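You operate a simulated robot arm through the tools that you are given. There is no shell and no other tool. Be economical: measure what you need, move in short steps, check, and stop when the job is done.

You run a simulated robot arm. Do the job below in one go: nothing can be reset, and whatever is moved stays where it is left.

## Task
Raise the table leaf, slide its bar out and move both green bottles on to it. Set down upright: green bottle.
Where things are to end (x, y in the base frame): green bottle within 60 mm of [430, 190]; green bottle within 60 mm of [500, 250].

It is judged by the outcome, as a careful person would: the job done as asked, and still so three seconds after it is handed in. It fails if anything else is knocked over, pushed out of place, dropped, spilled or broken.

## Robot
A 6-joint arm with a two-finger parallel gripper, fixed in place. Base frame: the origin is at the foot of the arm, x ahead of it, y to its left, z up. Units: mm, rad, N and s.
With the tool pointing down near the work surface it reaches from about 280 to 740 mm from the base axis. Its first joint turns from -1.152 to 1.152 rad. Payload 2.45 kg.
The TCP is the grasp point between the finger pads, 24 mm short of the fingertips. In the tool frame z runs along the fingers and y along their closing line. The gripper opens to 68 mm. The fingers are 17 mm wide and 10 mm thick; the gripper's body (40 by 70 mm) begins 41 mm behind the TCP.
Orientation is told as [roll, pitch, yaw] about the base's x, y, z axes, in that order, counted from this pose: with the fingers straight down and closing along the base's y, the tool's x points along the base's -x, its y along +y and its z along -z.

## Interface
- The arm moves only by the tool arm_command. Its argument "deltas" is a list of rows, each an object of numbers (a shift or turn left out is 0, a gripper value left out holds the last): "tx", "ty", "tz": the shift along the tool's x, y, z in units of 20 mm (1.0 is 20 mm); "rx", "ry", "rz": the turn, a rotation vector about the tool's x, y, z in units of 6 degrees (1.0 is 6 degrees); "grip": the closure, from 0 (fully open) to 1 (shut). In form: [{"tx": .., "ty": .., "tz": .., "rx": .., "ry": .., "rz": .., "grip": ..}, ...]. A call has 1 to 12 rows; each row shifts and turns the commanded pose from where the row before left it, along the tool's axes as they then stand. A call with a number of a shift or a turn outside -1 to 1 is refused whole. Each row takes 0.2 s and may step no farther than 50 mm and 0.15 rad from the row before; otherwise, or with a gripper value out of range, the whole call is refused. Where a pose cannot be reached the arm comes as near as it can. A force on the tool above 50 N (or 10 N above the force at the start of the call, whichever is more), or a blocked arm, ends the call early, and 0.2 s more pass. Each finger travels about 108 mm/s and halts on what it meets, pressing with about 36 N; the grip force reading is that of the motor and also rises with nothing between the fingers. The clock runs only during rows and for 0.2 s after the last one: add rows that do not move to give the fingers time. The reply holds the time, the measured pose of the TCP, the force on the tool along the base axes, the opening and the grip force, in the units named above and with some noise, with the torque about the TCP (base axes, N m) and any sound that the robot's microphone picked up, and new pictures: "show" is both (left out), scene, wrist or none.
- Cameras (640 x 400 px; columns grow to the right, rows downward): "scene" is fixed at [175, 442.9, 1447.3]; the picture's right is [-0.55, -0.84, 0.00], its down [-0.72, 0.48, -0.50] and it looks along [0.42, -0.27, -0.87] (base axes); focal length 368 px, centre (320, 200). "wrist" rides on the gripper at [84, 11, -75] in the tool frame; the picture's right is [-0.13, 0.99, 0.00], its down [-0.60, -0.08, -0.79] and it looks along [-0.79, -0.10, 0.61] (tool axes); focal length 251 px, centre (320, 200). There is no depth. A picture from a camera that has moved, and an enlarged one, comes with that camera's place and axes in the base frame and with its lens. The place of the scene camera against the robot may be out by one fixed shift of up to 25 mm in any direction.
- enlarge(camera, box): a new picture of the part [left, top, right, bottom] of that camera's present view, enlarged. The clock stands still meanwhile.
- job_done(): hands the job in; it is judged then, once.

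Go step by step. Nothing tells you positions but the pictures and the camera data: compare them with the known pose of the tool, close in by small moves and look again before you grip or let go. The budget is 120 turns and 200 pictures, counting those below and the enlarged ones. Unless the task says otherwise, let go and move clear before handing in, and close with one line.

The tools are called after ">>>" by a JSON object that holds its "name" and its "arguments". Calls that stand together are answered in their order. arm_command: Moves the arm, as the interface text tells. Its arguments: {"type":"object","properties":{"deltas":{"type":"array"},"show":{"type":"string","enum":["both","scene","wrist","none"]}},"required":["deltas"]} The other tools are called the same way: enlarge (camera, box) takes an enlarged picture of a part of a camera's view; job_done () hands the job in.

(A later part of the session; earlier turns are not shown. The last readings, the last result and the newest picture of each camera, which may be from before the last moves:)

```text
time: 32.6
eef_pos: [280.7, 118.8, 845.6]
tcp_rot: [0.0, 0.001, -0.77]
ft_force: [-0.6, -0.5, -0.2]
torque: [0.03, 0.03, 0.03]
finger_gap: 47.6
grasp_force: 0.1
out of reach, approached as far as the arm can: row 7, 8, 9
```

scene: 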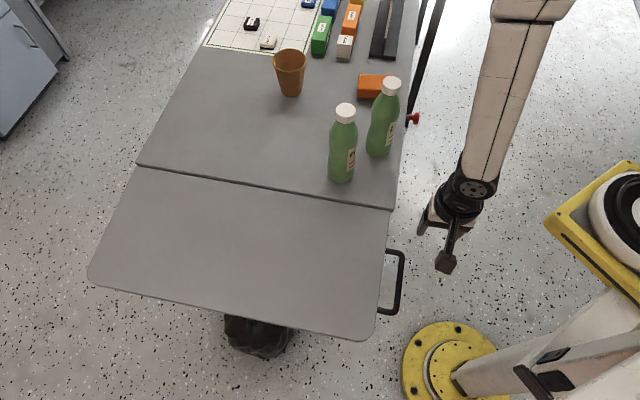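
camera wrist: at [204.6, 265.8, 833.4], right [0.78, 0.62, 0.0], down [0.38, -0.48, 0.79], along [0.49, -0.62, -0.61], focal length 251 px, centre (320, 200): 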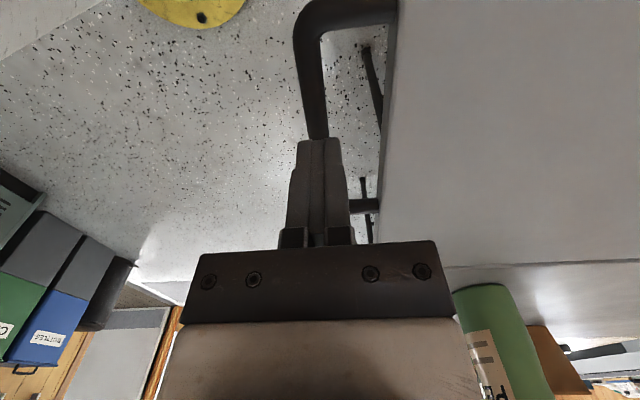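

>>> {"name": "arm_command", "arguments": {"deltas": [{"tx": -1}, {"tx": -1}, {"tx": -1}, {"tx": -1}, {"tx": -1}, {"tx": -1}, {"tx": -1}, {"ty": -1}, {"ty": -1}]}}

```text
time: 34.6
eef_pos: [354.5, -10.8, 845.5]
tcp_rot: [0.0, 0.0, -0.771]
ft_force: [-0.8, 0.5, -1.2]
torque: [0.0, 0.0, -0.03]
finger_gap: 47.6
grasp_force: 0.0
camera wrist: at [301.0, 55.5, 920.3], right [0.78, 0.62, 0.0], down [0.38, -0.48, 0.79], along [0.49, -0.62, -0.61], focal length 251 px, centre (320, 200)
```

scene: 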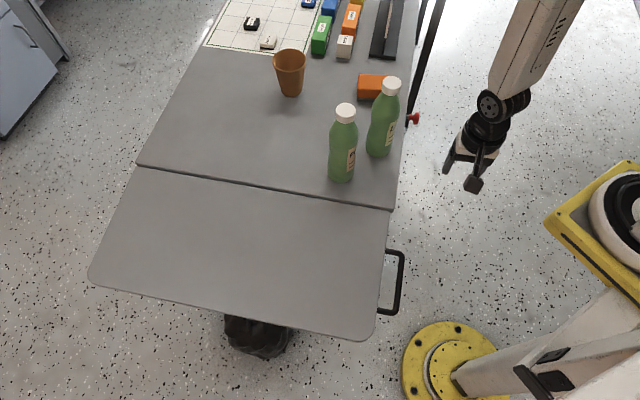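
wrist: 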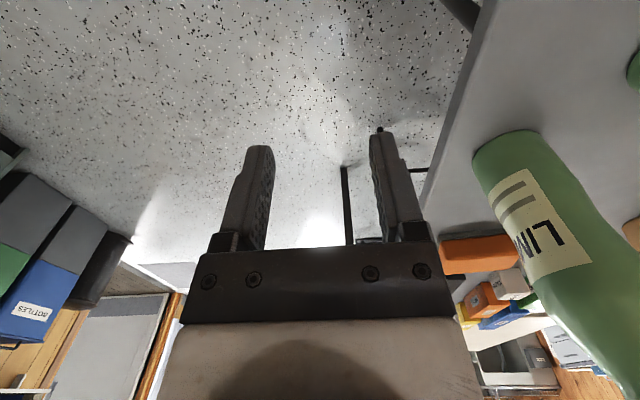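

I turn the tool a quarter so that it closes along the slide direction and the camera faces the table's end.

>>> {"name": "arm_command", "arguments": {"deltas": [{"rz": -1}, {"rz": -1}, {"rz": -1}, {"rz": -1}, {"rz": -1}, {"rz": -1}, {"rz": -1}, {"rz": -1}, {"rz": -1}, {"rz": -1}, {"rz": -1}, {"rz": -1}], "show": "none"}}

>>> {"name": "arm_command", "arguments": {"deltas": [{"rz": -1}, {"rz": -1}, {"rz": -1}, {"ty": -1}, {"ty": -1}, {"ty": -1}, {"ty": -1}]}}

```text
time: 37.2
eef_pos: [354.6, -7.8, 844.8]
tcp_rot: [0.002, -0.001, 0.49]
ft_force: [0.1, -0.3, 0.9]
torque: [0.01, 0.02, -0.03]
finger_gap: 47.5
grasp_force: 0.1
```

```text
time: 38.8
eef_pos: [411.9, -66.1, 846.1]
tcp_rot: [0.001, -0.001, 0.801]
ft_force: [0.8, 0.4, 0.6]
torque: [0.04, 0.0, 0.0]
finger_gap: 47.6
grasp_force: 0.1
camera wrist: at [343.8, -117.3, 921.1], right [-0.62, 0.78, 0.0], down [0.48, 0.38, 0.79], along [0.62, 0.49, -0.61], focal length 251 px, centre (320, 200)
```

scene: 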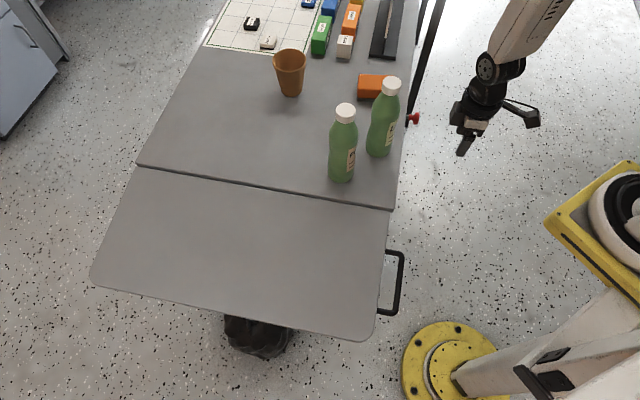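
wrist: 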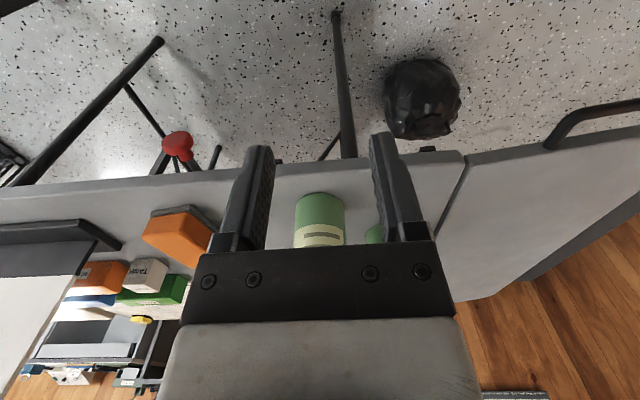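

>>> {"name": "enlarge", "arguments": {"camera": "wrist", "box": [100, 90, 260, 210]}}

>>> {"name": "enlarge", "arguments": {"camera": "scene", "box": [370, 80, 450, 140]}}

```text
3.33 times, centred on (180, 150) of wrist
camera zoom: at [343.8, -117.3, 921.1], right [-0.62, 0.78, 0.0], down [0.48, 0.38, 0.79], along [0.62, 0.49, -0.61], focal length 838 px, centre (787, 367)
```

zoom: 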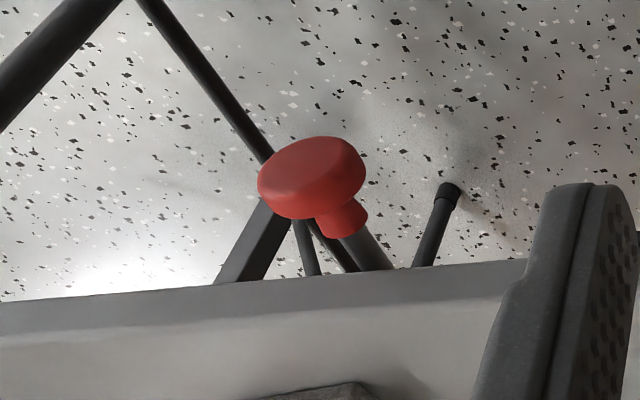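

```text
6.67 times, centred on (410, 110) of scene
camera zoom: at [175.0, 442.9, 1447.3], right [-0.55, -0.84, 0.0], down [-0.72, 0.48, -0.5], along [0.42, -0.27, -0.87], focal length 2457 px, centre (-280, 800)
```

zoom: 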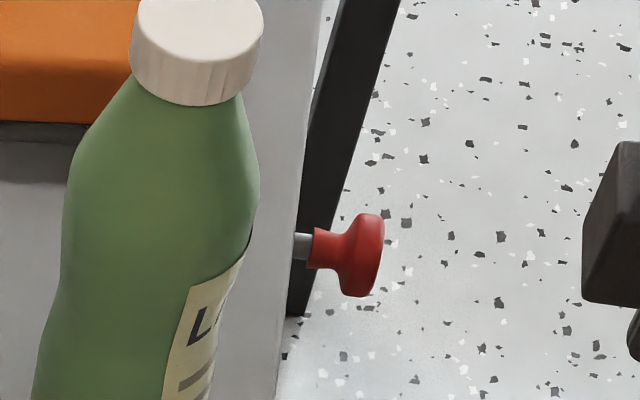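

The knob is a red mushroom head at ≈(572,-120,712), sticking out of the table end. I move to hover above it, opened wider.

>>> {"name": "arm_command", "arguments": {"deltas": [{"tx": -0.45, "ty": -0.95, "grip": 0.05}, {"tx": -0.45, "ty": -0.95}, {"tx": -0.45, "ty": -0.95}, {"tx": -0.45, "ty": -0.95}, {"tx": -0.45, "ty": -0.95}, {"tx": -0.45, "ty": -0.95}, {"tx": -0.45, "ty": -0.95}, {"tx": -0.45, "ty": -0.95}, {"tz": 1}]}}

```text
time: 40.8
eef_pos: [571.8, -119.3, 824.2]
tcp_rot: [0.001, 0.001, 0.799]
ft_force: [0.1, 0.1, 0.8]
torque: [-0.01, 0.01, 0.04]
finger_gap: 65.0
grasp_force: 0.0
camera wrist: at [504.2, -171.6, 900.9], right [-0.62, 0.78, 0.0], down [0.48, 0.38, 0.79], along [0.62, 0.49, -0.61], focal length 251 px, centre (320, 200)
```

scene: 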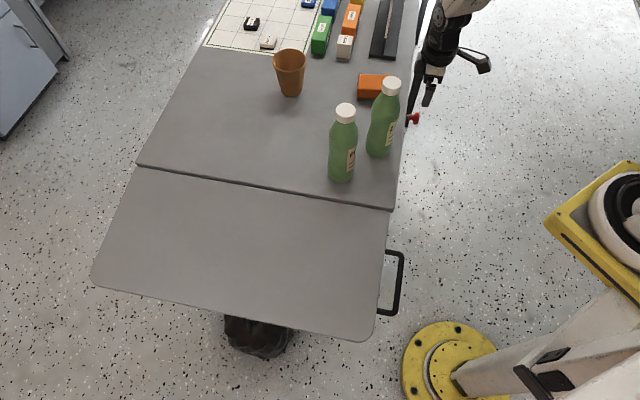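
wrist: 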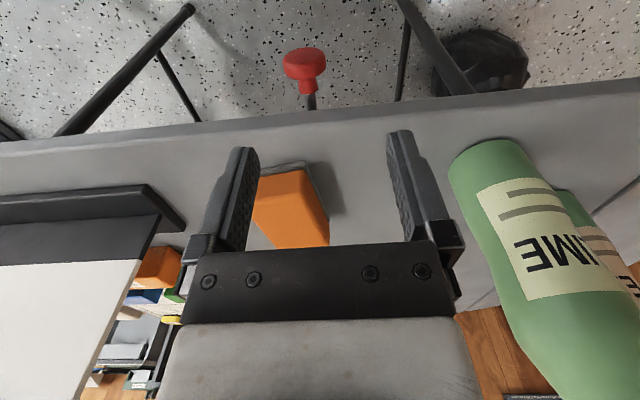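

>>> {"name": "arm_command", "arguments": {"deltas": [{"ty": -0.5}, {"tz": 1}, {"tz": 1}, {"tz": 1}], "show": "wrist"}}

```text
time: 41.8
eef_pos: [579.5, -125.6, 764.9]
tcp_rot: [-0.001, 0.0, 0.799]
ft_force: [-0.8, 0.3, -0.7]
torque: [0.03, 0.0, -0.02]
finger_gap: 64.6
grasp_force: 0.1
camera wrist: at [511.9, -177.2, 840.4], right [-0.62, 0.78, 0.0], down [0.48, 0.38, 0.79], along [0.62, 0.49, -0.61], focal length 251 px, centre (320, 200)
```

wrist: 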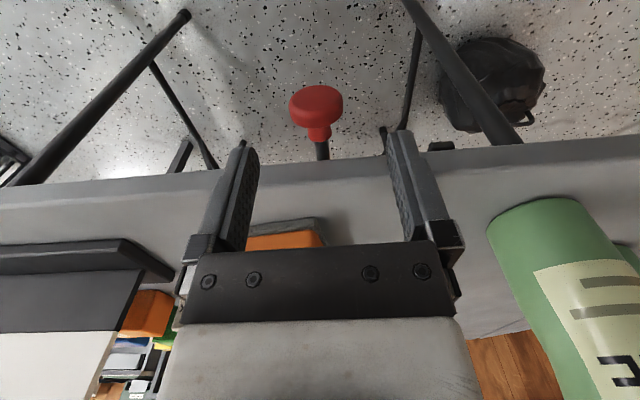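

>>> {"name": "arm_command", "arguments": {"deltas": [{"tz": 1}, {"tz": 1}, {"tz": 0.8}], "show": "wrist"}}

```text
time: 42.6
eef_pos: [578.1, -125.8, 708.0]
tcp_rot: [-0.001, 0.001, 0.798]
ft_force: [0.2, 0.0, 0.5]
torque: [-0.01, -0.02, 0.03]
finger_gap: 64.6
grasp_force: 0.1
camera wrist: at [510.6, -178.3, 784.3], right [-0.62, 0.78, 0.0], down [0.48, 0.38, 0.79], along [0.62, 0.49, -0.61], focal length 251 px, centre (320, 200)
```

wrist: 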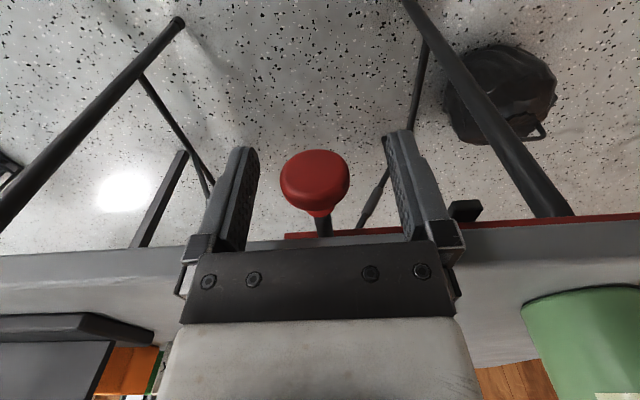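

The rod joins the red bar under the table, as expected. I close on the knob.

>>> {"name": "arm_command", "arguments": {"deltas": [{"grip": 1}, {"grip": 1}, {"grip": 1}], "show": "none"}}

```text
time: 43.4
eef_pos: [577.8, -125.3, 709.7]
tcp_rot: [0.0, 0.001, 0.799]
ft_force: [0.6, 2.2, 0.4]
torque: [0.03, -0.03, -0.04]
finger_gap: 31.4
grasp_force: 44.4
```

>>> {"name": "arm_command", "arguments": {"deltas": [{"ty": 0.4}, {"ty": 0.6}, {"ty": 0.6}], "show": "wrist"}}

```text
time: 44.2
eef_pos: [556.8, -104.6, 708.0]
tcp_rot: [-0.004, -0.002, 0.802]
ft_force: [16.0, -2.6, -22.0]
torque: [-0.31, 0.54, 0.13]
finger_gap: 31.7
grasp_force: 44.2
camera wrist: at [489.2, -157.1, 784.2], right [-0.62, 0.78, 0.0], down [0.47, 0.38, 0.79], along [0.62, 0.49, -0.61], focal length 251 px, centre (320, 200)
```

wrist: 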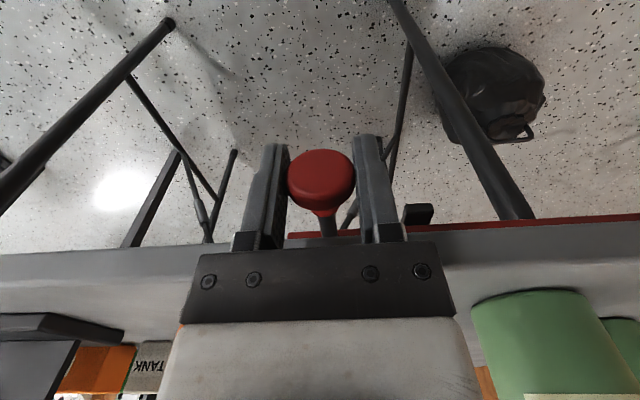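

>>> {"name": "arm_command", "arguments": {"deltas": [{"ty": 0.6, "tz": 0.1, "tx": -0.07}, {"ty": 0.6}], "show": "wrist"}}

```text
time: 44.5
eef_pos: [556.2, -104.5, 708.5]
tcp_rot: [-0.02, -0.01, 0.797]
ft_force: [6.4, -4.1, -12.7]
torque: [-0.12, -0.25, -0.01]
finger_gap: 31.4
grasp_force: 44.8
stopped in row 1: the force on the tool passed its limit at 60 N (the readings are from after the stop); the commanded pose is now the measured one
camera wrist: at [487.8, -156.3, 783.7], right [-0.62, 0.79, -0.02], down [0.46, 0.38, 0.8], along [0.63, 0.49, -0.6], focal length 251 px, centre (320, 200)
```

wrist: 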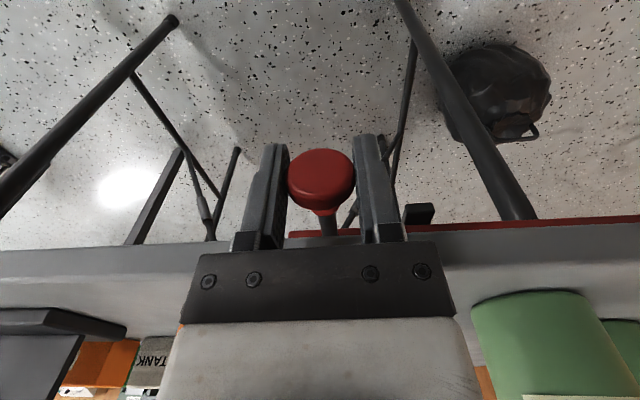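

Blocked after 31 mm. I look closer at what the bar may have met.

>>> {"name": "enlarge", "arguments": {"camera": "wrist", "box": [380, 180, 640, 300]}}

>>> {"name": "enlarge", "arguments": {"camera": "scene", "box": [340, 170, 430, 340]}}

>>> {"name": "enlarge", "arguments": {"camera": "wrist", "box": [250, 130, 450, 260]}}

```text
2.46 times, centred on (510, 240) of wrist
camera zoom: at [487.8, -156.3, 783.7], right [-0.62, 0.79, -0.02], down [0.46, 0.38, 0.8], along [0.63, 0.49, -0.6], focal length 619 px, centre (-148, 102)
```

zoom: 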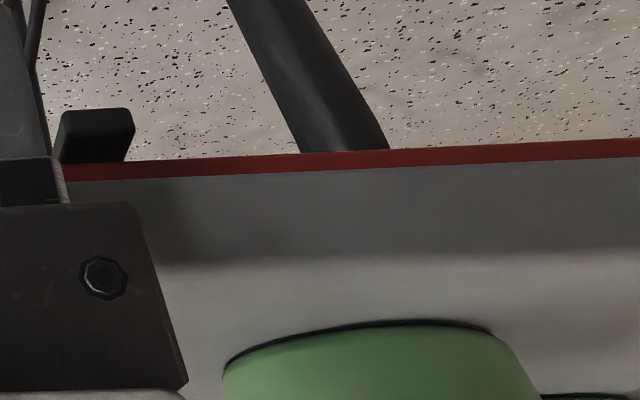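

```text
2.35 times, centred on (385, 255) of scene
camera zoom: at [175.3, 442.8, 1447.3], right [-0.55, -0.84, 0.0], down [-0.72, 0.48, -0.5], along [0.42, -0.27, -0.87], focal length 867 px, centre (167, 71)
```

zoom: 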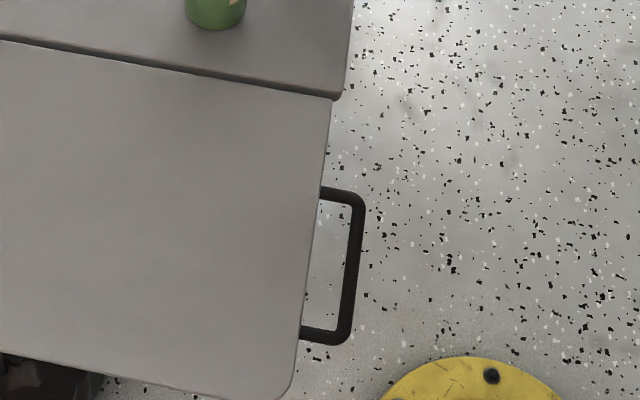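

```text
3.08 times, centred on (350, 195) of wrist
camera zoom: at [487.8, -156.3, 783.7], right [-0.62, 0.79, -0.02], down [0.46, 0.38, 0.8], along [0.63, 0.49, -0.6], focal length 774 px, centre (228, 215)
```

zoom: 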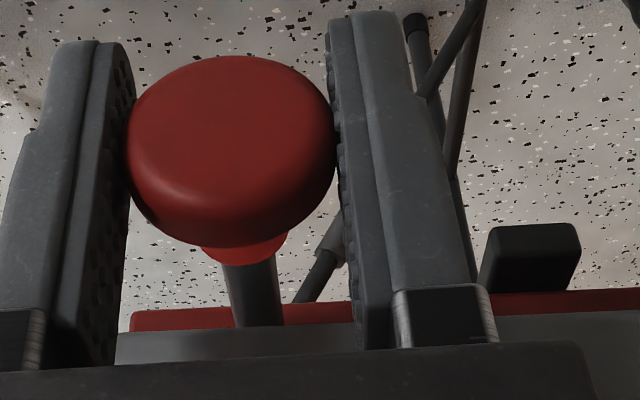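

Looking back at the earlier end-on view, the leaf dips a few degrees, so the bar's tip is likely butting it. I back the bar off slightly, release, and go look at the leaf end-on.

>>> {"name": "arm_command", "arguments": {"deltas": [{"ty": -0.5}, {"grip": 0.05}, {}, {"tz": -1}, {"tz": -1}, {"tz": -1}, {"tz": -1}, {"tz": -1}, {"tx": 1, "ty": 0.5}, {"tx": 1, "ty": 1}, {"tx": 1, "ty": 1}, {"tx": 0.6, "ty": 1}], "show": "none"}}

>>> {"name": "arm_command", "arguments": {"deltas": [{"ty": 1}, {"ty": 1}, {"ty": 1}, {"ty": 1}, {"ty": 1}, {"ty": 1}], "show": "wrist"}}

```text
time: 47.1
eef_pos: [461.8, -112.6, 808.8]
tcp_rot: [-0.016, -0.009, 0.797]
ft_force: [0.2, 0.7, 0.5]
torque: [-0.02, 0.01, -0.02]
finger_gap: 64.6
grasp_force: 0.0
```

```text
time: 48.5
eef_pos: [377.3, -30.5, 806.4]
tcp_rot: [-0.013, -0.008, 0.795]
ft_force: [-0.8, -1.0, -0.7]
torque: [-0.02, 0.0, 0.0]
finger_gap: 64.7
grasp_force: 0.1
camera wrist: at [307.5, -81.6, 881.0], right [-0.62, 0.79, -0.01], down [0.47, 0.38, 0.8], along [0.63, 0.49, -0.6], focal length 251 px, centre (320, 200)
```

wrist: 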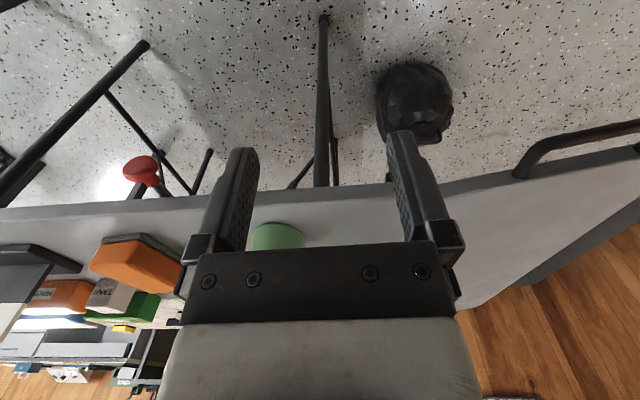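

The leaf indeed dips ~6°. I'll regrip the handle nearer its outer end and lift more. First turning back.

>>> {"name": "arm_command", "arguments": {"deltas": [{"rz": 1, "tz": -1}, {"rz": 1, "tz": -1}, {"rz": 1}, {"rz": 1}, {"rz": 1}, {"rz": 1}, {"rz": 1}, {"rz": 1}, {"rz": 1}, {"rz": 1}, {"rz": 1}, {"rz": 1}], "show": "none"}}

>>> {"name": "arm_command", "arguments": {"deltas": [{"rz": 1}, {"rz": 1}, {"rz": 1, "grip": 0.6}, {"tx": 1}, {"tx": 1}, {"tx": 1}, {"tx": 1}, {"tx": 1}, {"tx": 1}, {"tx": 1}, {"tx": 1}]}}

```text
time: 51.1
eef_pos: [374.1, -29.3, 846.1]
tcp_rot: [0.004, -0.017, -0.462]
ft_force: [0.4, 0.4, -1.1]
torque: [-0.01, -0.02, 0.02]
finger_gap: 64.5
grasp_force: 0.0
```

```text
time: 53.5
eef_pos: [281.8, 90.3, 828.9]
tcp_rot: [0.006, -0.013, -0.775]
ft_force: [-0.5, -0.1, -0.1]
torque: [-0.04, 0.0, 0.04]
finger_gap: 27.3
grasp_force: 0.0
out of reach, approached as far as the arm can: row 8, 9, 10, 11
camera wrist: at [227.5, 157.3, 904.1], right [0.79, 0.62, 0.01], down [0.36, -0.48, 0.8], along [0.5, -0.63, -0.6], focal length 251 px, centre (320, 200)
```

scene: 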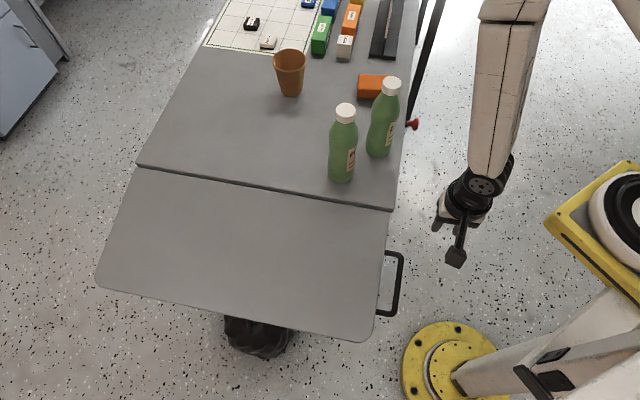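
wrist: 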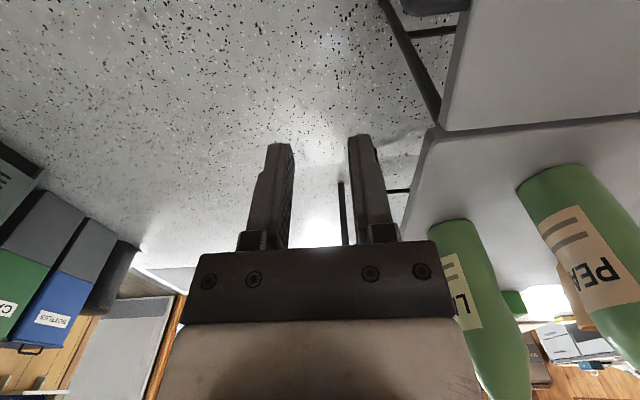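

The leaf seems to creep down slowly, so I'll raise it past level, then quickly go straight along the table end and push the knob from behind. First, position over the outer part of the handle bar.

>>> {"name": "arm_command", "arguments": {"deltas": [{"ty": 1}, {"ty": 1}, {"ty": 0.9}, {"tx": 1}, {"tx": 1}, {"tx": 1}, {"tx": 1}, {"tx": 1}, {"tx": 0.9, "tz": 0.5}, {"tz": 1}], "show": "wrist"}}

```text
time: 55.8
eef_pos: [236.7, 213.8, 797.7]
tcp_rot: [0.007, -0.015, -0.774]
ft_force: [0.0, 0.0, 0.5]
torque: [-0.02, -0.02, 0.02]
finger_gap: 27.2
grasp_force: 0.0
camera wrist: at [182.5, 280.7, 871.1], right [0.79, 0.62, 0.01], down [0.36, -0.47, 0.8], along [0.5, -0.63, -0.6], focal length 251 px, centre (320, 200)
```

wrist: 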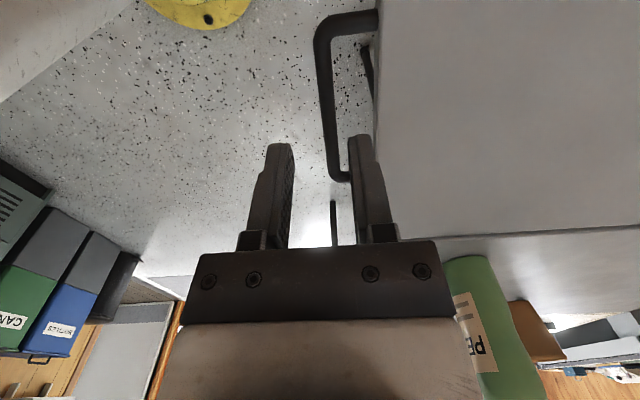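

>>> {"name": "arm_command", "arguments": {"deltas": [{"ty": 0.2}, {"tz": 1}, {"tz": 1}], "show": "wrist"}}

```text
time: 56.5
eef_pos: [241.5, 217.2, 757.0]
tcp_rot: [0.008, -0.013, -0.774]
ft_force: [-0.2, 1.0, 0.4]
torque: [-0.01, 0.0, 0.01]
finger_gap: 27.2
grasp_force: 0.0
camera wrist: at [186.8, 284.1, 830.7], right [0.79, 0.62, 0.01], down [0.36, -0.48, 0.8], along [0.5, -0.63, -0.6], focal length 251 px, centre (320, 200)
```

wrist: 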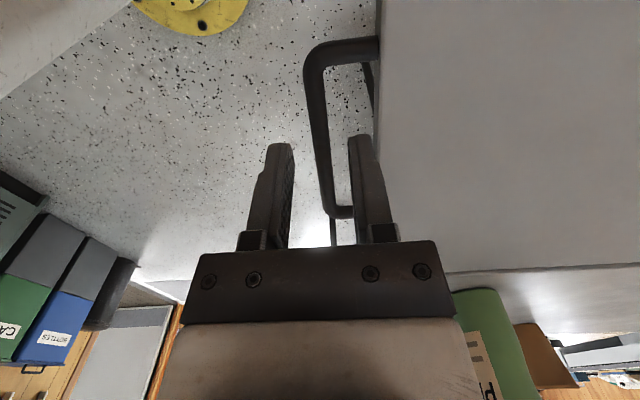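

>>> {"name": "arm_command", "arguments": {"deltas": [{"tz": 0.9}, {"tz": 0.8}], "show": "wrist"}}

```text
time: 57.1
eef_pos: [240.2, 215.7, 721.9]
tcp_rot: [0.009, -0.014, -0.775]
ft_force: [0.0, 0.0, -0.1]
torque: [0.0, 0.0, 0.0]
finger_gap: 27.3
grasp_force: 0.0
camera wrist: at [186.7, 282.9, 796.3], right [0.79, 0.62, 0.01], down [0.36, -0.48, 0.8], along [0.5, -0.63, -0.6], focal length 251 px, centre (320, 200)
```

wrist: 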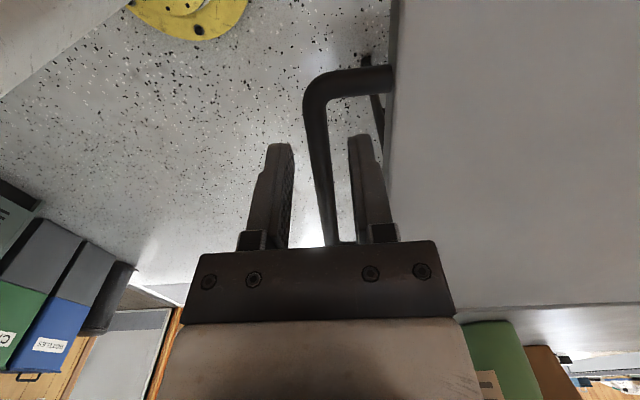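

>>> {"name": "arm_command", "arguments": {"deltas": [{"tz": 1}, {"grip": 1}, {"grip": 1}, {"grip": 1}], "show": "wrist"}}

```text
time: 58.1
eef_pos: [240.8, 215.8, 703.1]
tcp_rot: [0.007, -0.016, -0.777]
ft_force: [0.7, -1.1, -4.4]
torque: [0.06, -0.12, -0.56]
finger_gap: 11.9
grasp_force: 32.2
camera wrist: at [186.8, 283.0, 776.4], right [0.79, 0.62, 0.01], down [0.36, -0.48, 0.8], along [0.5, -0.63, -0.6], focal length 251 px, centre (320, 200)
```

wrist: 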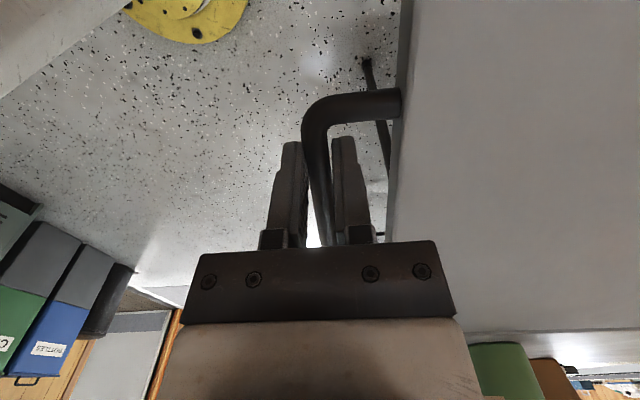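

>>> {"name": "arm_command", "arguments": {"deltas": [{"tz": -0.4}, {"tz": -0.4}, {"tz": -0.4}, {"tz": -0.4}], "show": "none"}}

>>> {"name": "arm_command", "arguments": {"deltas": [{"tz": -0.2}, {"tz": -0.2}, {"tz": -0.2}], "show": "wrist"}}

```text
time: 59.1
eef_pos: [240.9, 215.3, 735.1]
tcp_rot: [0.006, -0.013, -0.778]
ft_force: [-4.8, 2.6, -14.5]
torque: [0.74, 0.61, -0.46]
finger_gap: 12.0
grasp_force: 32.5
```

```text
time: 60.0
eef_pos: [239.4, 216.2, 746.0]
tcp_rot: [0.009, -0.016, -0.776]
ft_force: [6.5, -5.1, -14.6]
torque: [0.55, 0.47, -0.56]
finger_gap: 12.0
grasp_force: 32.7
camera wrist: at [186.6, 283.3, 821.4], right [0.79, 0.62, 0.01], down [0.36, -0.48, 0.8], along [0.5, -0.63, -0.6], focal length 251 px, centre (320, 200)
```

wrist: 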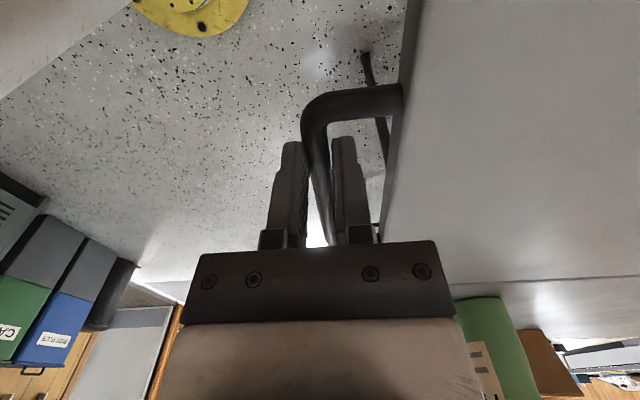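

>>> {"name": "arm_command", "arguments": {"deltas": [{"tz": -0.2}, {"tz": -0.2}, {"tz": -0.2}], "show": "wrist"}}

```text
time: 60.8
eef_pos: [240.9, 216.2, 759.9]
tcp_rot: [0.009, -0.014, -0.774]
ft_force: [-0.1, -0.3, -0.5]
torque: [0.01, 0.01, -0.02]
finger_gap: 0.0
grasp_force: 23.5
camera wrist: at [186.4, 284.1, 834.2], right [0.78, 0.62, 0.01], down [0.36, -0.48, 0.8], along [0.5, -0.62, -0.6], focal length 251 px, centre (320, 200)
```

wrist: 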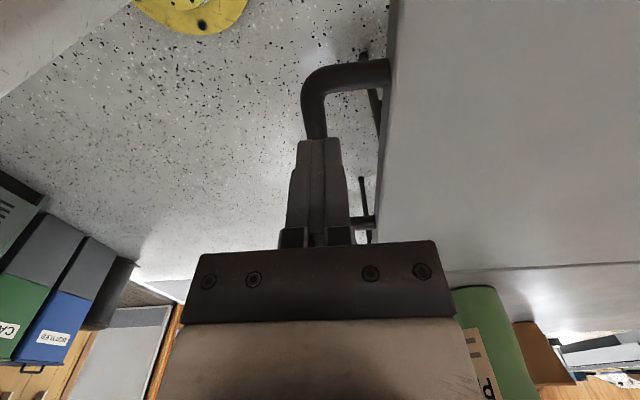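

It slipped off because the bar was near the fingertips. I regrip deeper and lift again.

>>> {"name": "arm_command", "arguments": {"deltas": [{"tz": -0.3}, {"grip": 0.6}, {"grip": 0.6}, {"tz": 0.9}, {"tz": 0.9}, {"tz": 0.9}], "show": "wrist"}}

>>> {"name": "enlarge", "arguments": {"camera": "wrist", "box": [240, 40, 420, 260]}}

```text
time: 62.1
eef_pos: [241.2, 217.5, 711.3]
tcp_rot: [0.009, -0.013, -0.775]
ft_force: [0.5, 0.0, 0.7]
torque: [-0.02, 0.0, 0.01]
finger_gap: 27.0
grasp_force: 0.1
camera wrist: at [186.8, 284.2, 784.9], right [0.79, 0.62, 0.01], down [0.36, -0.48, 0.8], along [0.5, -0.63, -0.6], focal length 251 px, centre (320, 200)
```

wrist: 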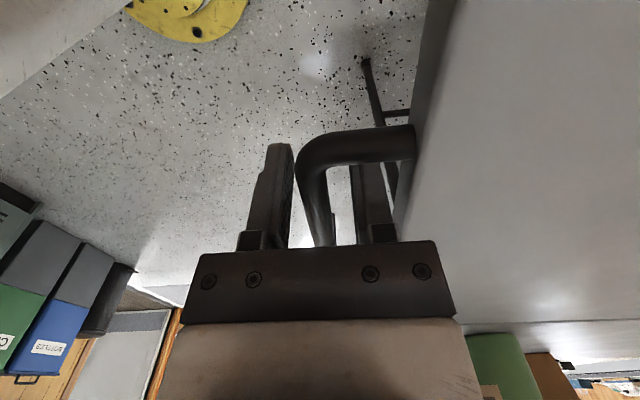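

```text
1.82 times, centred on (330, 150) of wrist
camera zoom: at [186.8, 284.2, 784.9], right [0.79, 0.62, 0.01], down [0.36, -0.48, 0.8], along [0.5, -0.63, -0.6], focal length 457 px, centre (302, 291)
```

zoom: 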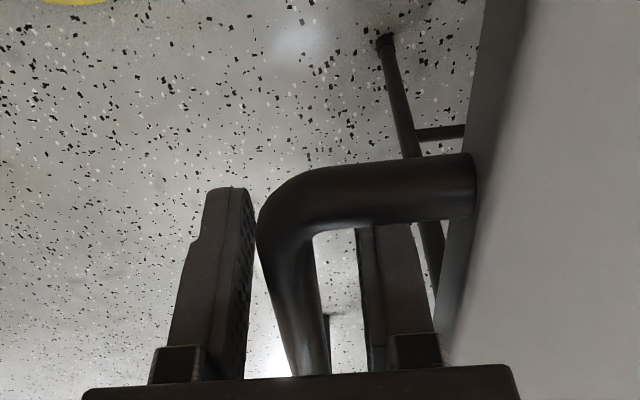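

>>> {"name": "arm_command", "arguments": {"deltas": [{"grip": 1}, {"grip": 1}, {"tz": -0.3}, {"tz": -0.3}, {"tz": -0.3}], "show": "none"}}

>>> {"name": "arm_command", "arguments": {"deltas": [{"tz": -0.2}, {"tz": -0.2}], "show": "wrist"}}

```text
time: 63.4
eef_pos: [239.7, 216.0, 728.6]
tcp_rot: [0.005, -0.016, -0.775]
ft_force: [-0.2, -4.1, -33.5]
torque: [0.05, 0.03, -0.58]
finger_gap: 12.3
grasp_force: 32.5
```

```text
time: 64.0
eef_pos: [240.4, 216.6, 737.7]
tcp_rot: [0.007, -0.016, -0.774]
ft_force: [-5.3, -0.1, -29.2]
torque: [0.03, 0.04, -0.55]
finger_gap: 12.2
grasp_force: 32.6
camera wrist: at [186.2, 283.6, 811.4], right [0.79, 0.62, 0.01], down [0.36, -0.47, 0.8], along [0.5, -0.63, -0.6], focal length 251 px, centre (320, 200)
```

wrist: 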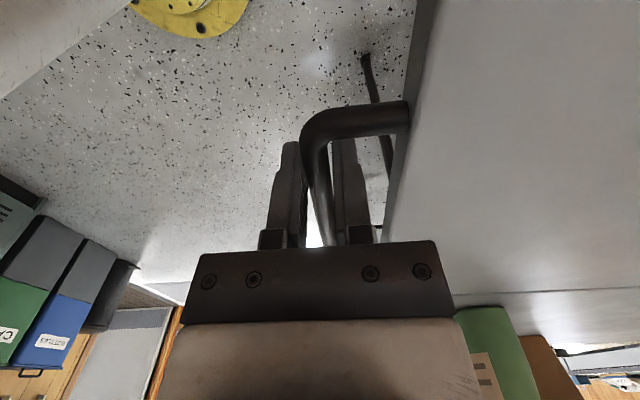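

The force doubled to ~30 N while the bar slips in the pads: the leaf is now against its upper stop. I release and go straight along the table end to behind the knob.

>>> {"name": "arm_command", "arguments": {"deltas": [{"grip": 0.55}, {"tz": -1}, {"tz": -1}, {"tz": -1, "grip": 1}, {"tx": -1, "ty": -0.5}, {"tx": -1}, {"tx": -1}, {"tx": -1}, {"tx": -1}, {"tx": -1}, {"tx": -1}, {"tx": -1}], "show": "none"}}

>>> {"name": "arm_command", "arguments": {"deltas": [{"tx": -1}, {"tx": -1}, {"tx": -1}, {"tx": -1}, {"tx": -1}, {"tx": -1}, {"tx": -1}, {"tx": -1}, {"tx": -1}, {"tx": -1}, {"tx": -1}, {"tx": -1}], "show": "none"}}

>>> {"name": "arm_command", "arguments": {"deltas": [{"tx": -1}, {"tx": -1}, {"tx": -1}, {"tx": -1}, {"tx": -1}]}}

```text
time: 66.5
eef_pos: [347.6, 96.5, 799.7]
tcp_rot: [0.01, -0.016, -0.776]
ft_force: [0.3, -0.3, 0.6]
torque: [0.01, -0.01, 0.02]
finger_gap: 0.0
grasp_force: 23.4
```

```text
time: 69.2
eef_pos: [518.1, -71.6, 801.2]
tcp_rot: [0.008, -0.016, -0.776]
ft_force: [0.6, -0.6, 0.0]
torque: [0.04, 0.01, 0.0]
finger_gap: 0.0
grasp_force: 23.6
```

```text
time: 70.3
eef_pos: [589.8, -139.8, 804.1]
tcp_rot: [0.008, -0.014, -0.775]
ft_force: [-0.2, -0.6, 0.8]
torque: [-0.01, -0.02, 0.0]
finger_gap: 0.0
grasp_force: 23.6
camera wrist: at [535.6, -73.1, 878.2], right [0.79, 0.62, 0.01], down [0.36, -0.48, 0.8], along [0.5, -0.63, -0.6], focal length 251 px, centre (320, 200)
```

scene: 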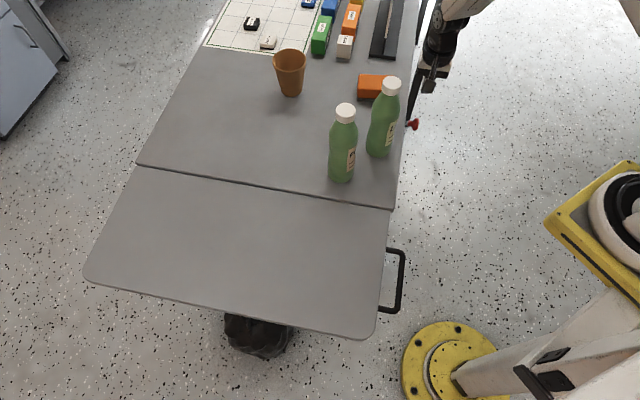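
wrist: 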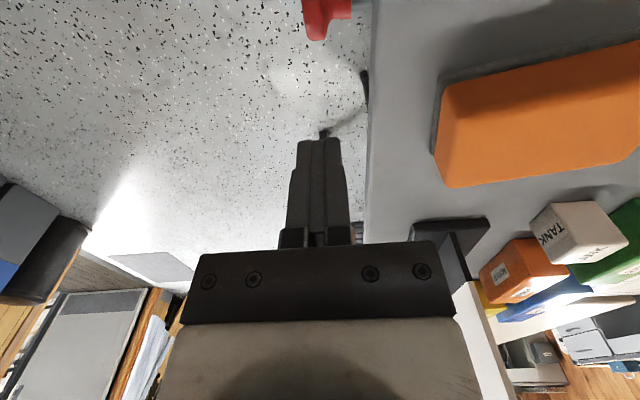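

Finger pair is clear behind the knob and aligned. Descend and push outward.

>>> {"name": "arm_command", "arguments": {"deltas": [{"tz": 1}, {"tz": 1}, {"tz": 1}, {"tz": 1}, {"tz": 0.9}, {"tx": 0.5}, {"tx": 0.5}], "show": "wrist"}}

```text
time: 72.0
eef_pos: [577.0, -127.5, 705.4]
tcp_rot: [0.006, -0.015, -0.775]
ft_force: [0.1, -0.8, 0.1]
torque: [-0.03, 0.0, 0.01]
finger_gap: 0.0
grasp_force: 23.5
camera wrist: at [522.1, -59.6, 780.3], right [0.79, 0.62, 0.01], down [0.36, -0.48, 0.8], along [0.5, -0.63, -0.6], focal length 251 px, centre (320, 200)
```

wrist: 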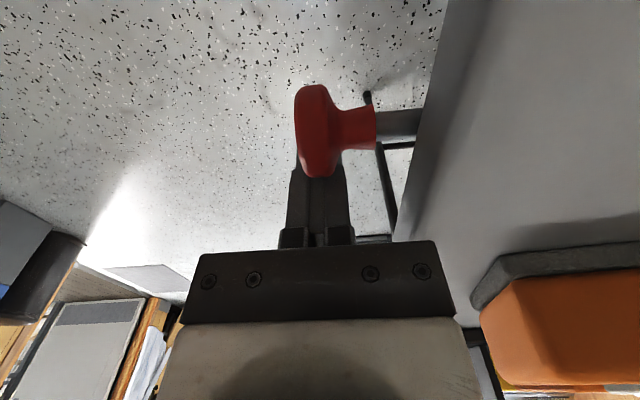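

>>> {"name": "arm_command", "arguments": {"deltas": [{"tx": 0.6}, {"tx": 0.6}, {"tx": 0.6}, {"tx": 0.6}, {"tx": 0.6}], "show": "wrist"}}

```text
time: 73.2
eef_pos: [535.4, -84.6, 705.8]
tcp_rot: [0.008, -0.017, -0.775]
ft_force: [-0.7, -0.8, -0.8]
torque: [-0.01, 0.01, 0.01]
finger_gap: 0.2
grasp_force: 23.5
camera wrist: at [479.7, -16.8, 780.0], right [0.79, 0.62, 0.01], down [0.36, -0.47, 0.8], along [0.5, -0.63, -0.6], focal length 251 px, centre (320, 200)
```

wrist: 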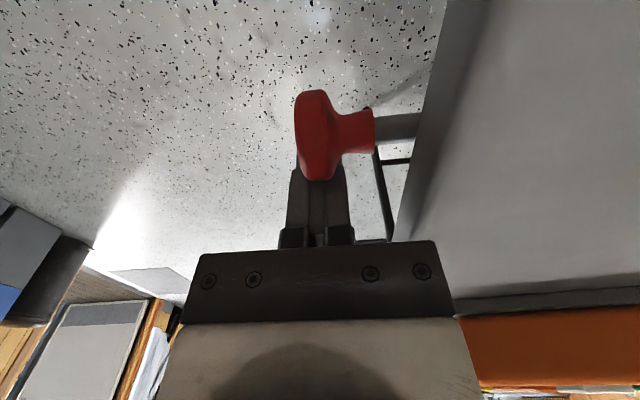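

It slides past the earlier block. Continue.

>>> {"name": "arm_command", "arguments": {"deltas": [{"tx": 0.6}, {"tx": 0.6}, {"tx": 0.6}, {"tx": 0.6}, {"tx": 0.6}], "show": "scene"}}

```text
time: 74.3
eef_pos: [488.1, -41.2, 703.0]
tcp_rot: [0.005, -0.011, -0.774]
ft_force: [0.0, 0.0, 0.1]
torque: [0.01, 0.0, -0.02]
finger_gap: 0.3
grasp_force: 23.0
```

scene: 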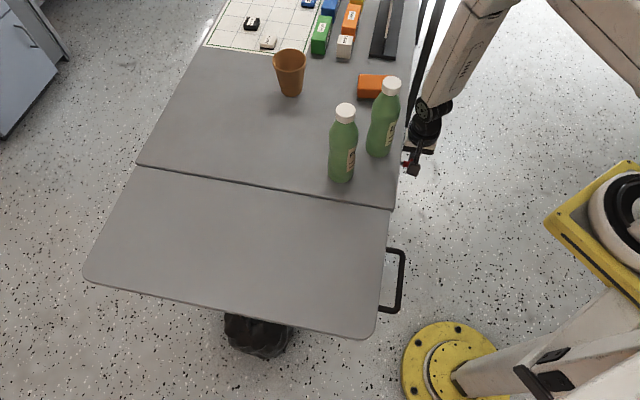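

>>> {"name": "arm_command", "arguments": {"deltas": [{"tx": 0.5}, {"tx": 0.5}, {"tx": 0.5}], "show": "wrist"}}

```text
time: 75.2
eef_pos: [469.1, -21.4, 702.7]
tcp_rot: [0.008, -0.014, -0.776]
ft_force: [-0.1, -0.8, 0.4]
torque: [0.0, 0.01, 0.0]
finger_gap: 0.0
grasp_force: 23.8
camera wrist: at [414.7, 45.8, 777.8], right [0.79, 0.62, 0.01], down [0.37, -0.48, 0.8], along [0.5, -0.63, -0.6], focal length 251 px, centre (320, 200)
```

wrist: 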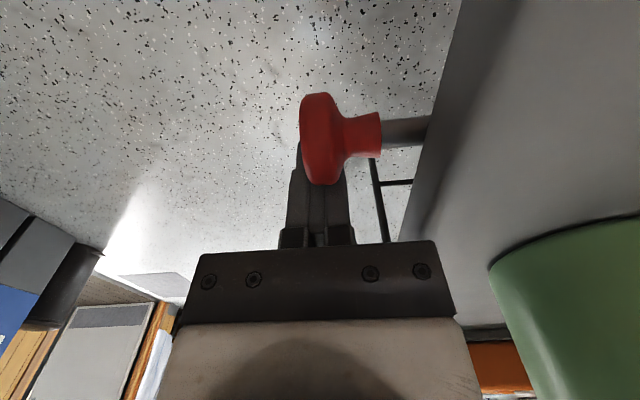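

>>> {"name": "arm_command", "arguments": {"deltas": [{"tx": 0.5}, {"tx": 0.5}, {"tx": 0.5}, {"tx": 0.5}], "show": "wrist"}}

```text
time: 76.0
eef_pos: [454.4, -5.1, 704.4]
tcp_rot: [0.022, -0.029, -0.786]
ft_force: [3.9, -7.5, -0.9]
torque: [0.02, 0.0, 0.03]
finger_gap: 0.0
grasp_force: 23.4
stopped in row 4: the force on the tool passed its limit at 64 N (the readings are from after the stop); the commanded pose is now the measured one
camera wrist: at [400.4, 63.2, 777.0], right [0.79, 0.61, 0.02], down [0.34, -0.48, 0.81], along [0.51, -0.63, -0.59], focal length 251 px, centre (320, 200)
```

wrist: 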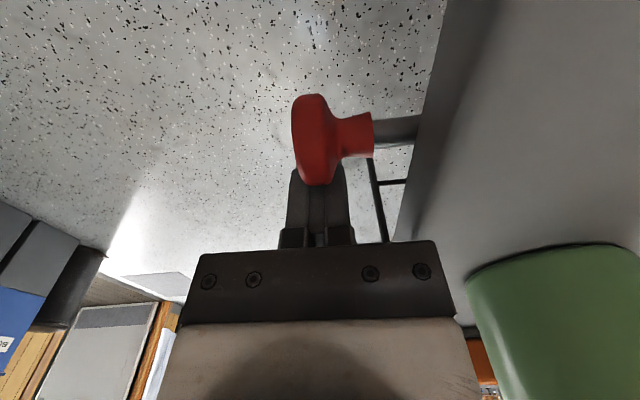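

The bar is at its end stop (about 190 mm out). I back off, rise, and check the leaf.

>>> {"name": "arm_command", "arguments": {"deltas": [{"tx": -0.7}, {"tz": -1}, {"tz": -1}, {"tz": -1}, {"tz": -1}, {"tz": -1}, {"tz": -1}, {"tz": -1}, {"tz": -1, "grip": 0.0}, {"tz": -1}, {"tz": -1}, {"tz": -1}]}}

>>> {"name": "enlarge", "arguments": {"camera": "scene", "box": [300, 60, 460, 200]}}

```text
time: 78.6
eef_pos: [429.9, -10.3, 857.4]
tcp_rot: [0.008, -0.047, -0.786]
ft_force: [-0.2, -0.1, -0.6]
torque: [-0.02, -0.01, 0.02]
finger_gap: 68.1
grasp_force: 0.0
out of reach, approached as far as the arm can: row 2, 3, 4, 5, 8, 9, 10, 11, 12
camera wrist: at [373.9, 58.1, 928.5], right [0.79, 0.61, 0.02], down [0.34, -0.46, 0.82], along [0.51, -0.64, -0.57], focal length 251 px, centre (320, 200)
```

scene: 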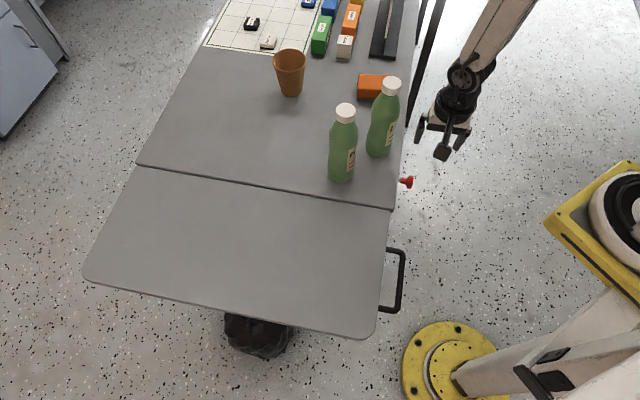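
wrist: 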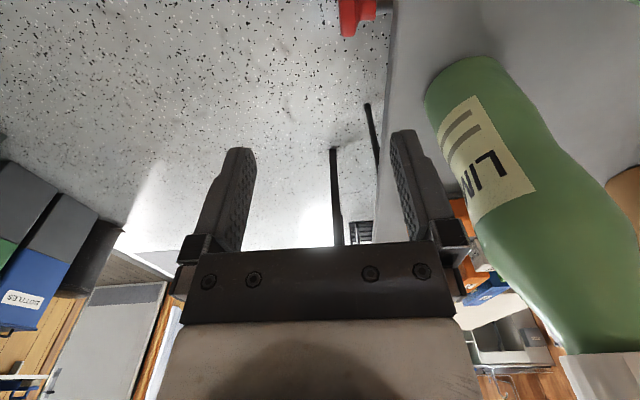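

```text
2.86 times, centred on (380, 130) of scene
camera zoom: at [175.0, 442.9, 1447.3], right [-0.55, -0.84, 0.0], down [-0.72, 0.48, -0.5], along [0.42, -0.27, -0.87], focal length 1053 px, centre (149, 400)
```

zoom: 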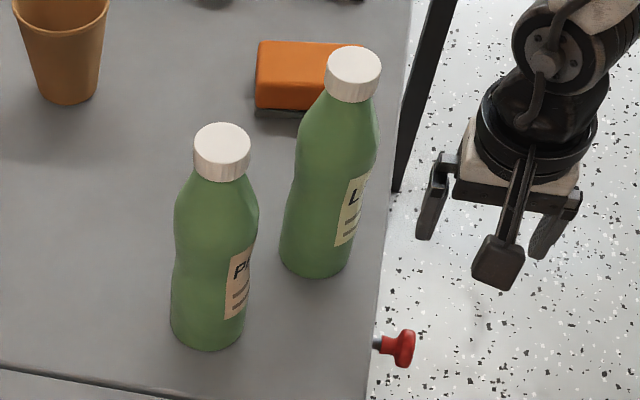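

Leaf is level and the bar is out. Now I turn the tool to yaw 0 and rise above the bottles.

>>> {"name": "arm_command", "arguments": {"deltas": [{"rz": -1, "ty": -0.5}, {"rz": -1}, {"rz": -1}, {"rz": -1}, {"rz": -1}, {"rz": -1}, {"rz": -1}, {"rz": -0.5}, {"tz": -1}, {"tz": -1}, {"tz": -1}, {"tz": -1}], "show": "none"}}

>>> {"name": "arm_command", "arguments": {"deltas": [{"tz": -1}, {"tz": -1}, {"tz": -1}, {"tz": -1}, {"ry": 0.45}]}}

```text
time: 81.2
eef_pos: [379.7, -45.0, 897.4]
tcp_rot: [-0.029, -0.039, 0.0]
ft_force: [0.3, 0.3, -0.8]
torque: [-0.01, -0.02, -0.02]
finger_gap: 68.0
grasp_force: 0.1
out of reach, approached as far as the arm can: row 1, 7, 8, 9, 10, 11, 12
```

```text
time: 82.4
eef_pos: [347.2, -43.2, 924.9]
tcp_rot: [-0.046, 0.007, 0.001]
ft_force: [0.1, -0.5, -0.6]
torque: [-0.03, 0.01, -0.03]
finger_gap: 68.2
grasp_force: 0.0
out of reach, approached as far as the arm can: row 1, 2, 3, 4, 5
camera wrist: at [262.2, -28.4, 1000.1], right [0.13, 0.99, -0.04], down [0.61, -0.04, 0.79], along [0.78, -0.13, -0.61], focal length 251 px, centre (320, 200)
```

scene: 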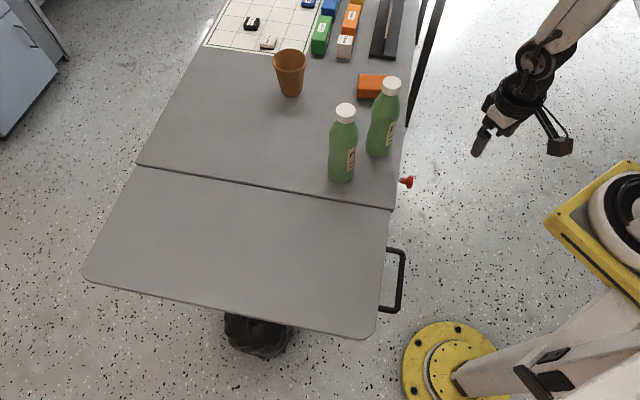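
wrist: 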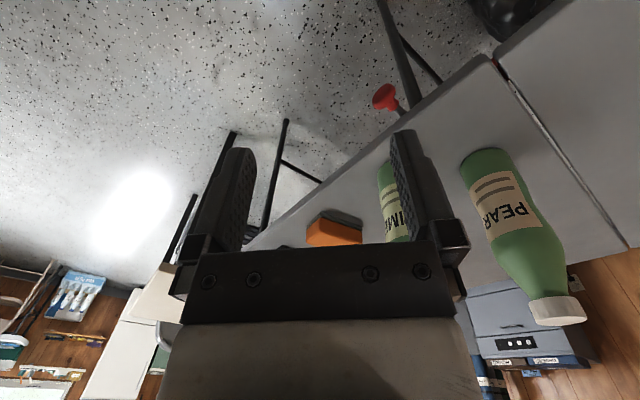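

>>> {"name": "arm_command", "arguments": {"deltas": [{"ty": 1, "rx": -0.44}, {"ty": 1}, {"ty": 1}, {"ty": 1}, {"ty": 1}, {"ty": 1}, {"ty": 1}, {"ty": 1}, {"ty": 1}, {"tx": -1, "tz": -1}, {"tx": -1, "tz": -1}, {"tx": -1, "tz": -1}]}}

```text
time: 85.0
eef_pos: [405.2, 31.7, 954.1]
tcp_rot: [0.038, 0.014, -0.001]
ft_force: [0.0, 0.0, 0.0]
torque: [0.03, 0.0, -0.03]
finger_gap: 67.9
grasp_force: 0.1
out of reach, approached as far as the arm can: row 1, 2, 3, 4, 5, 6, 7
camera wrist: at [321.3, 40.9, 1031.9], right [0.13, 0.99, 0.04], down [0.62, -0.11, 0.78], along [0.78, -0.08, -0.62], focal length 251 px, centre (320, 200)
```

scene: 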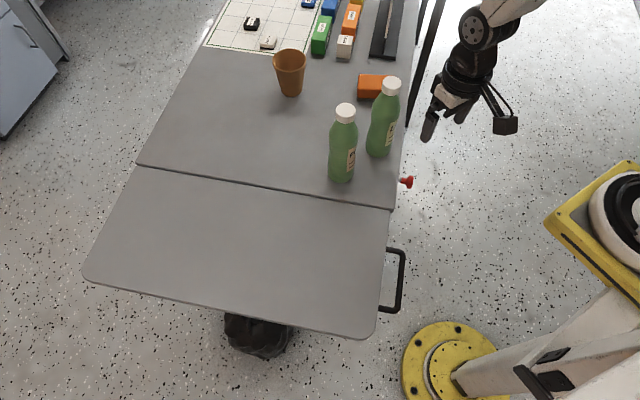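
wrist: 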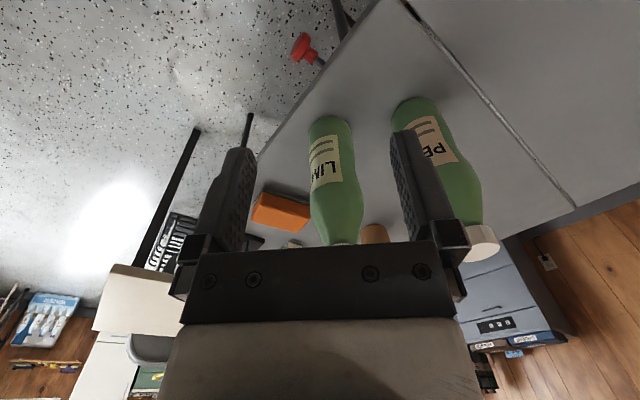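

Both bottles located: about (519,39) and (515,149), cap centre z≈938. I go up and over the second (P) bottle.

>>> {"name": "arm_command", "arguments": {"deltas": [{"ty": 1, "tz": -0.3}, {"ty": 1, "tz": -0.3}, {"ty": 1, "tz": -0.3}, {"ty": 1, "tz": -0.3}, {"ty": 1, "tz": -0.3}, {"ty": 0.85, "tz": -0.3}, {"rx": 0.36, "ry": -0.1}, {"tx": -1}, {"tx": -1}, {"tx": -1}]}}

```text
time: 87.2
eef_pos: [467.3, 147.7, 994.1]
tcp_rot: [0.002, 0.005, 0.001]
ft_force: [-1.2, -0.8, -0.4]
torque: [0.02, -0.04, -0.03]
finger_gap: 68.2
grasp_force: 0.0
camera wrist: at [381.9, 159.3, 1071.1], right [0.13, 0.99, 0.0], down [0.61, -0.08, 0.79], along [0.78, -0.1, -0.61], focal length 251 px, centre (320, 200)
```

scene: 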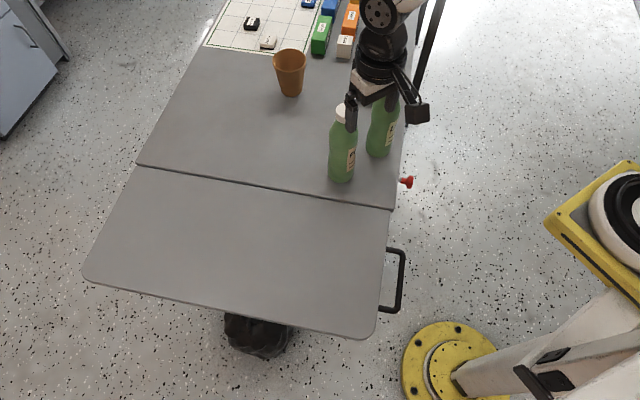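
wrist: 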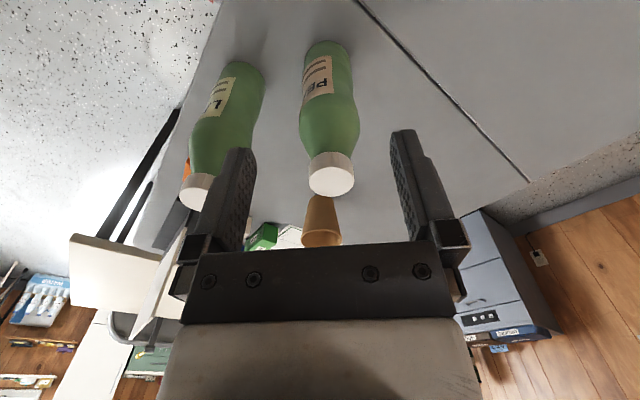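

P at (514,150), cap top z≈950. I move over it and lower to grip just the cap.

>>> {"name": "arm_command", "arguments": {"deltas": [{"tx": -1}, {"tx": -1}, {"tx": -0.33, "ty": 0.1}, {"tz": 0.6}], "show": "wrist"}}

```text
time: 88.2
eef_pos: [512.8, 150.8, 983.5]
tcp_rot: [0.003, 0.003, 0.0]
ft_force: [-0.3, -0.4, 0.3]
torque: [0.01, 0.03, -0.01]
finger_gap: 67.8
grasp_force: 0.0
camera wrist: at [427.8, 162.1, 1059.4], right [0.13, 0.99, 0.0], down [0.61, -0.08, 0.79], along [0.78, -0.1, -0.61], focal length 251 px, centre (320, 200)
```

wrist: 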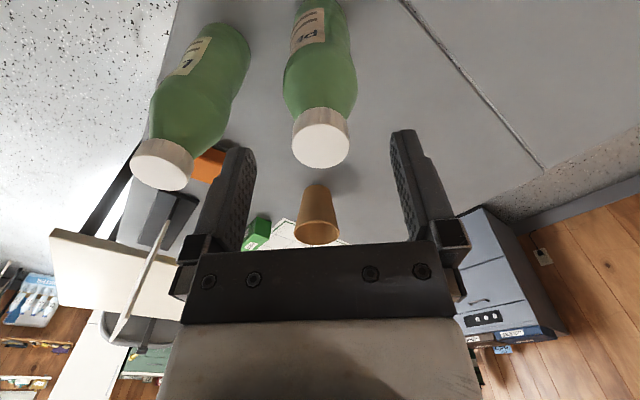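

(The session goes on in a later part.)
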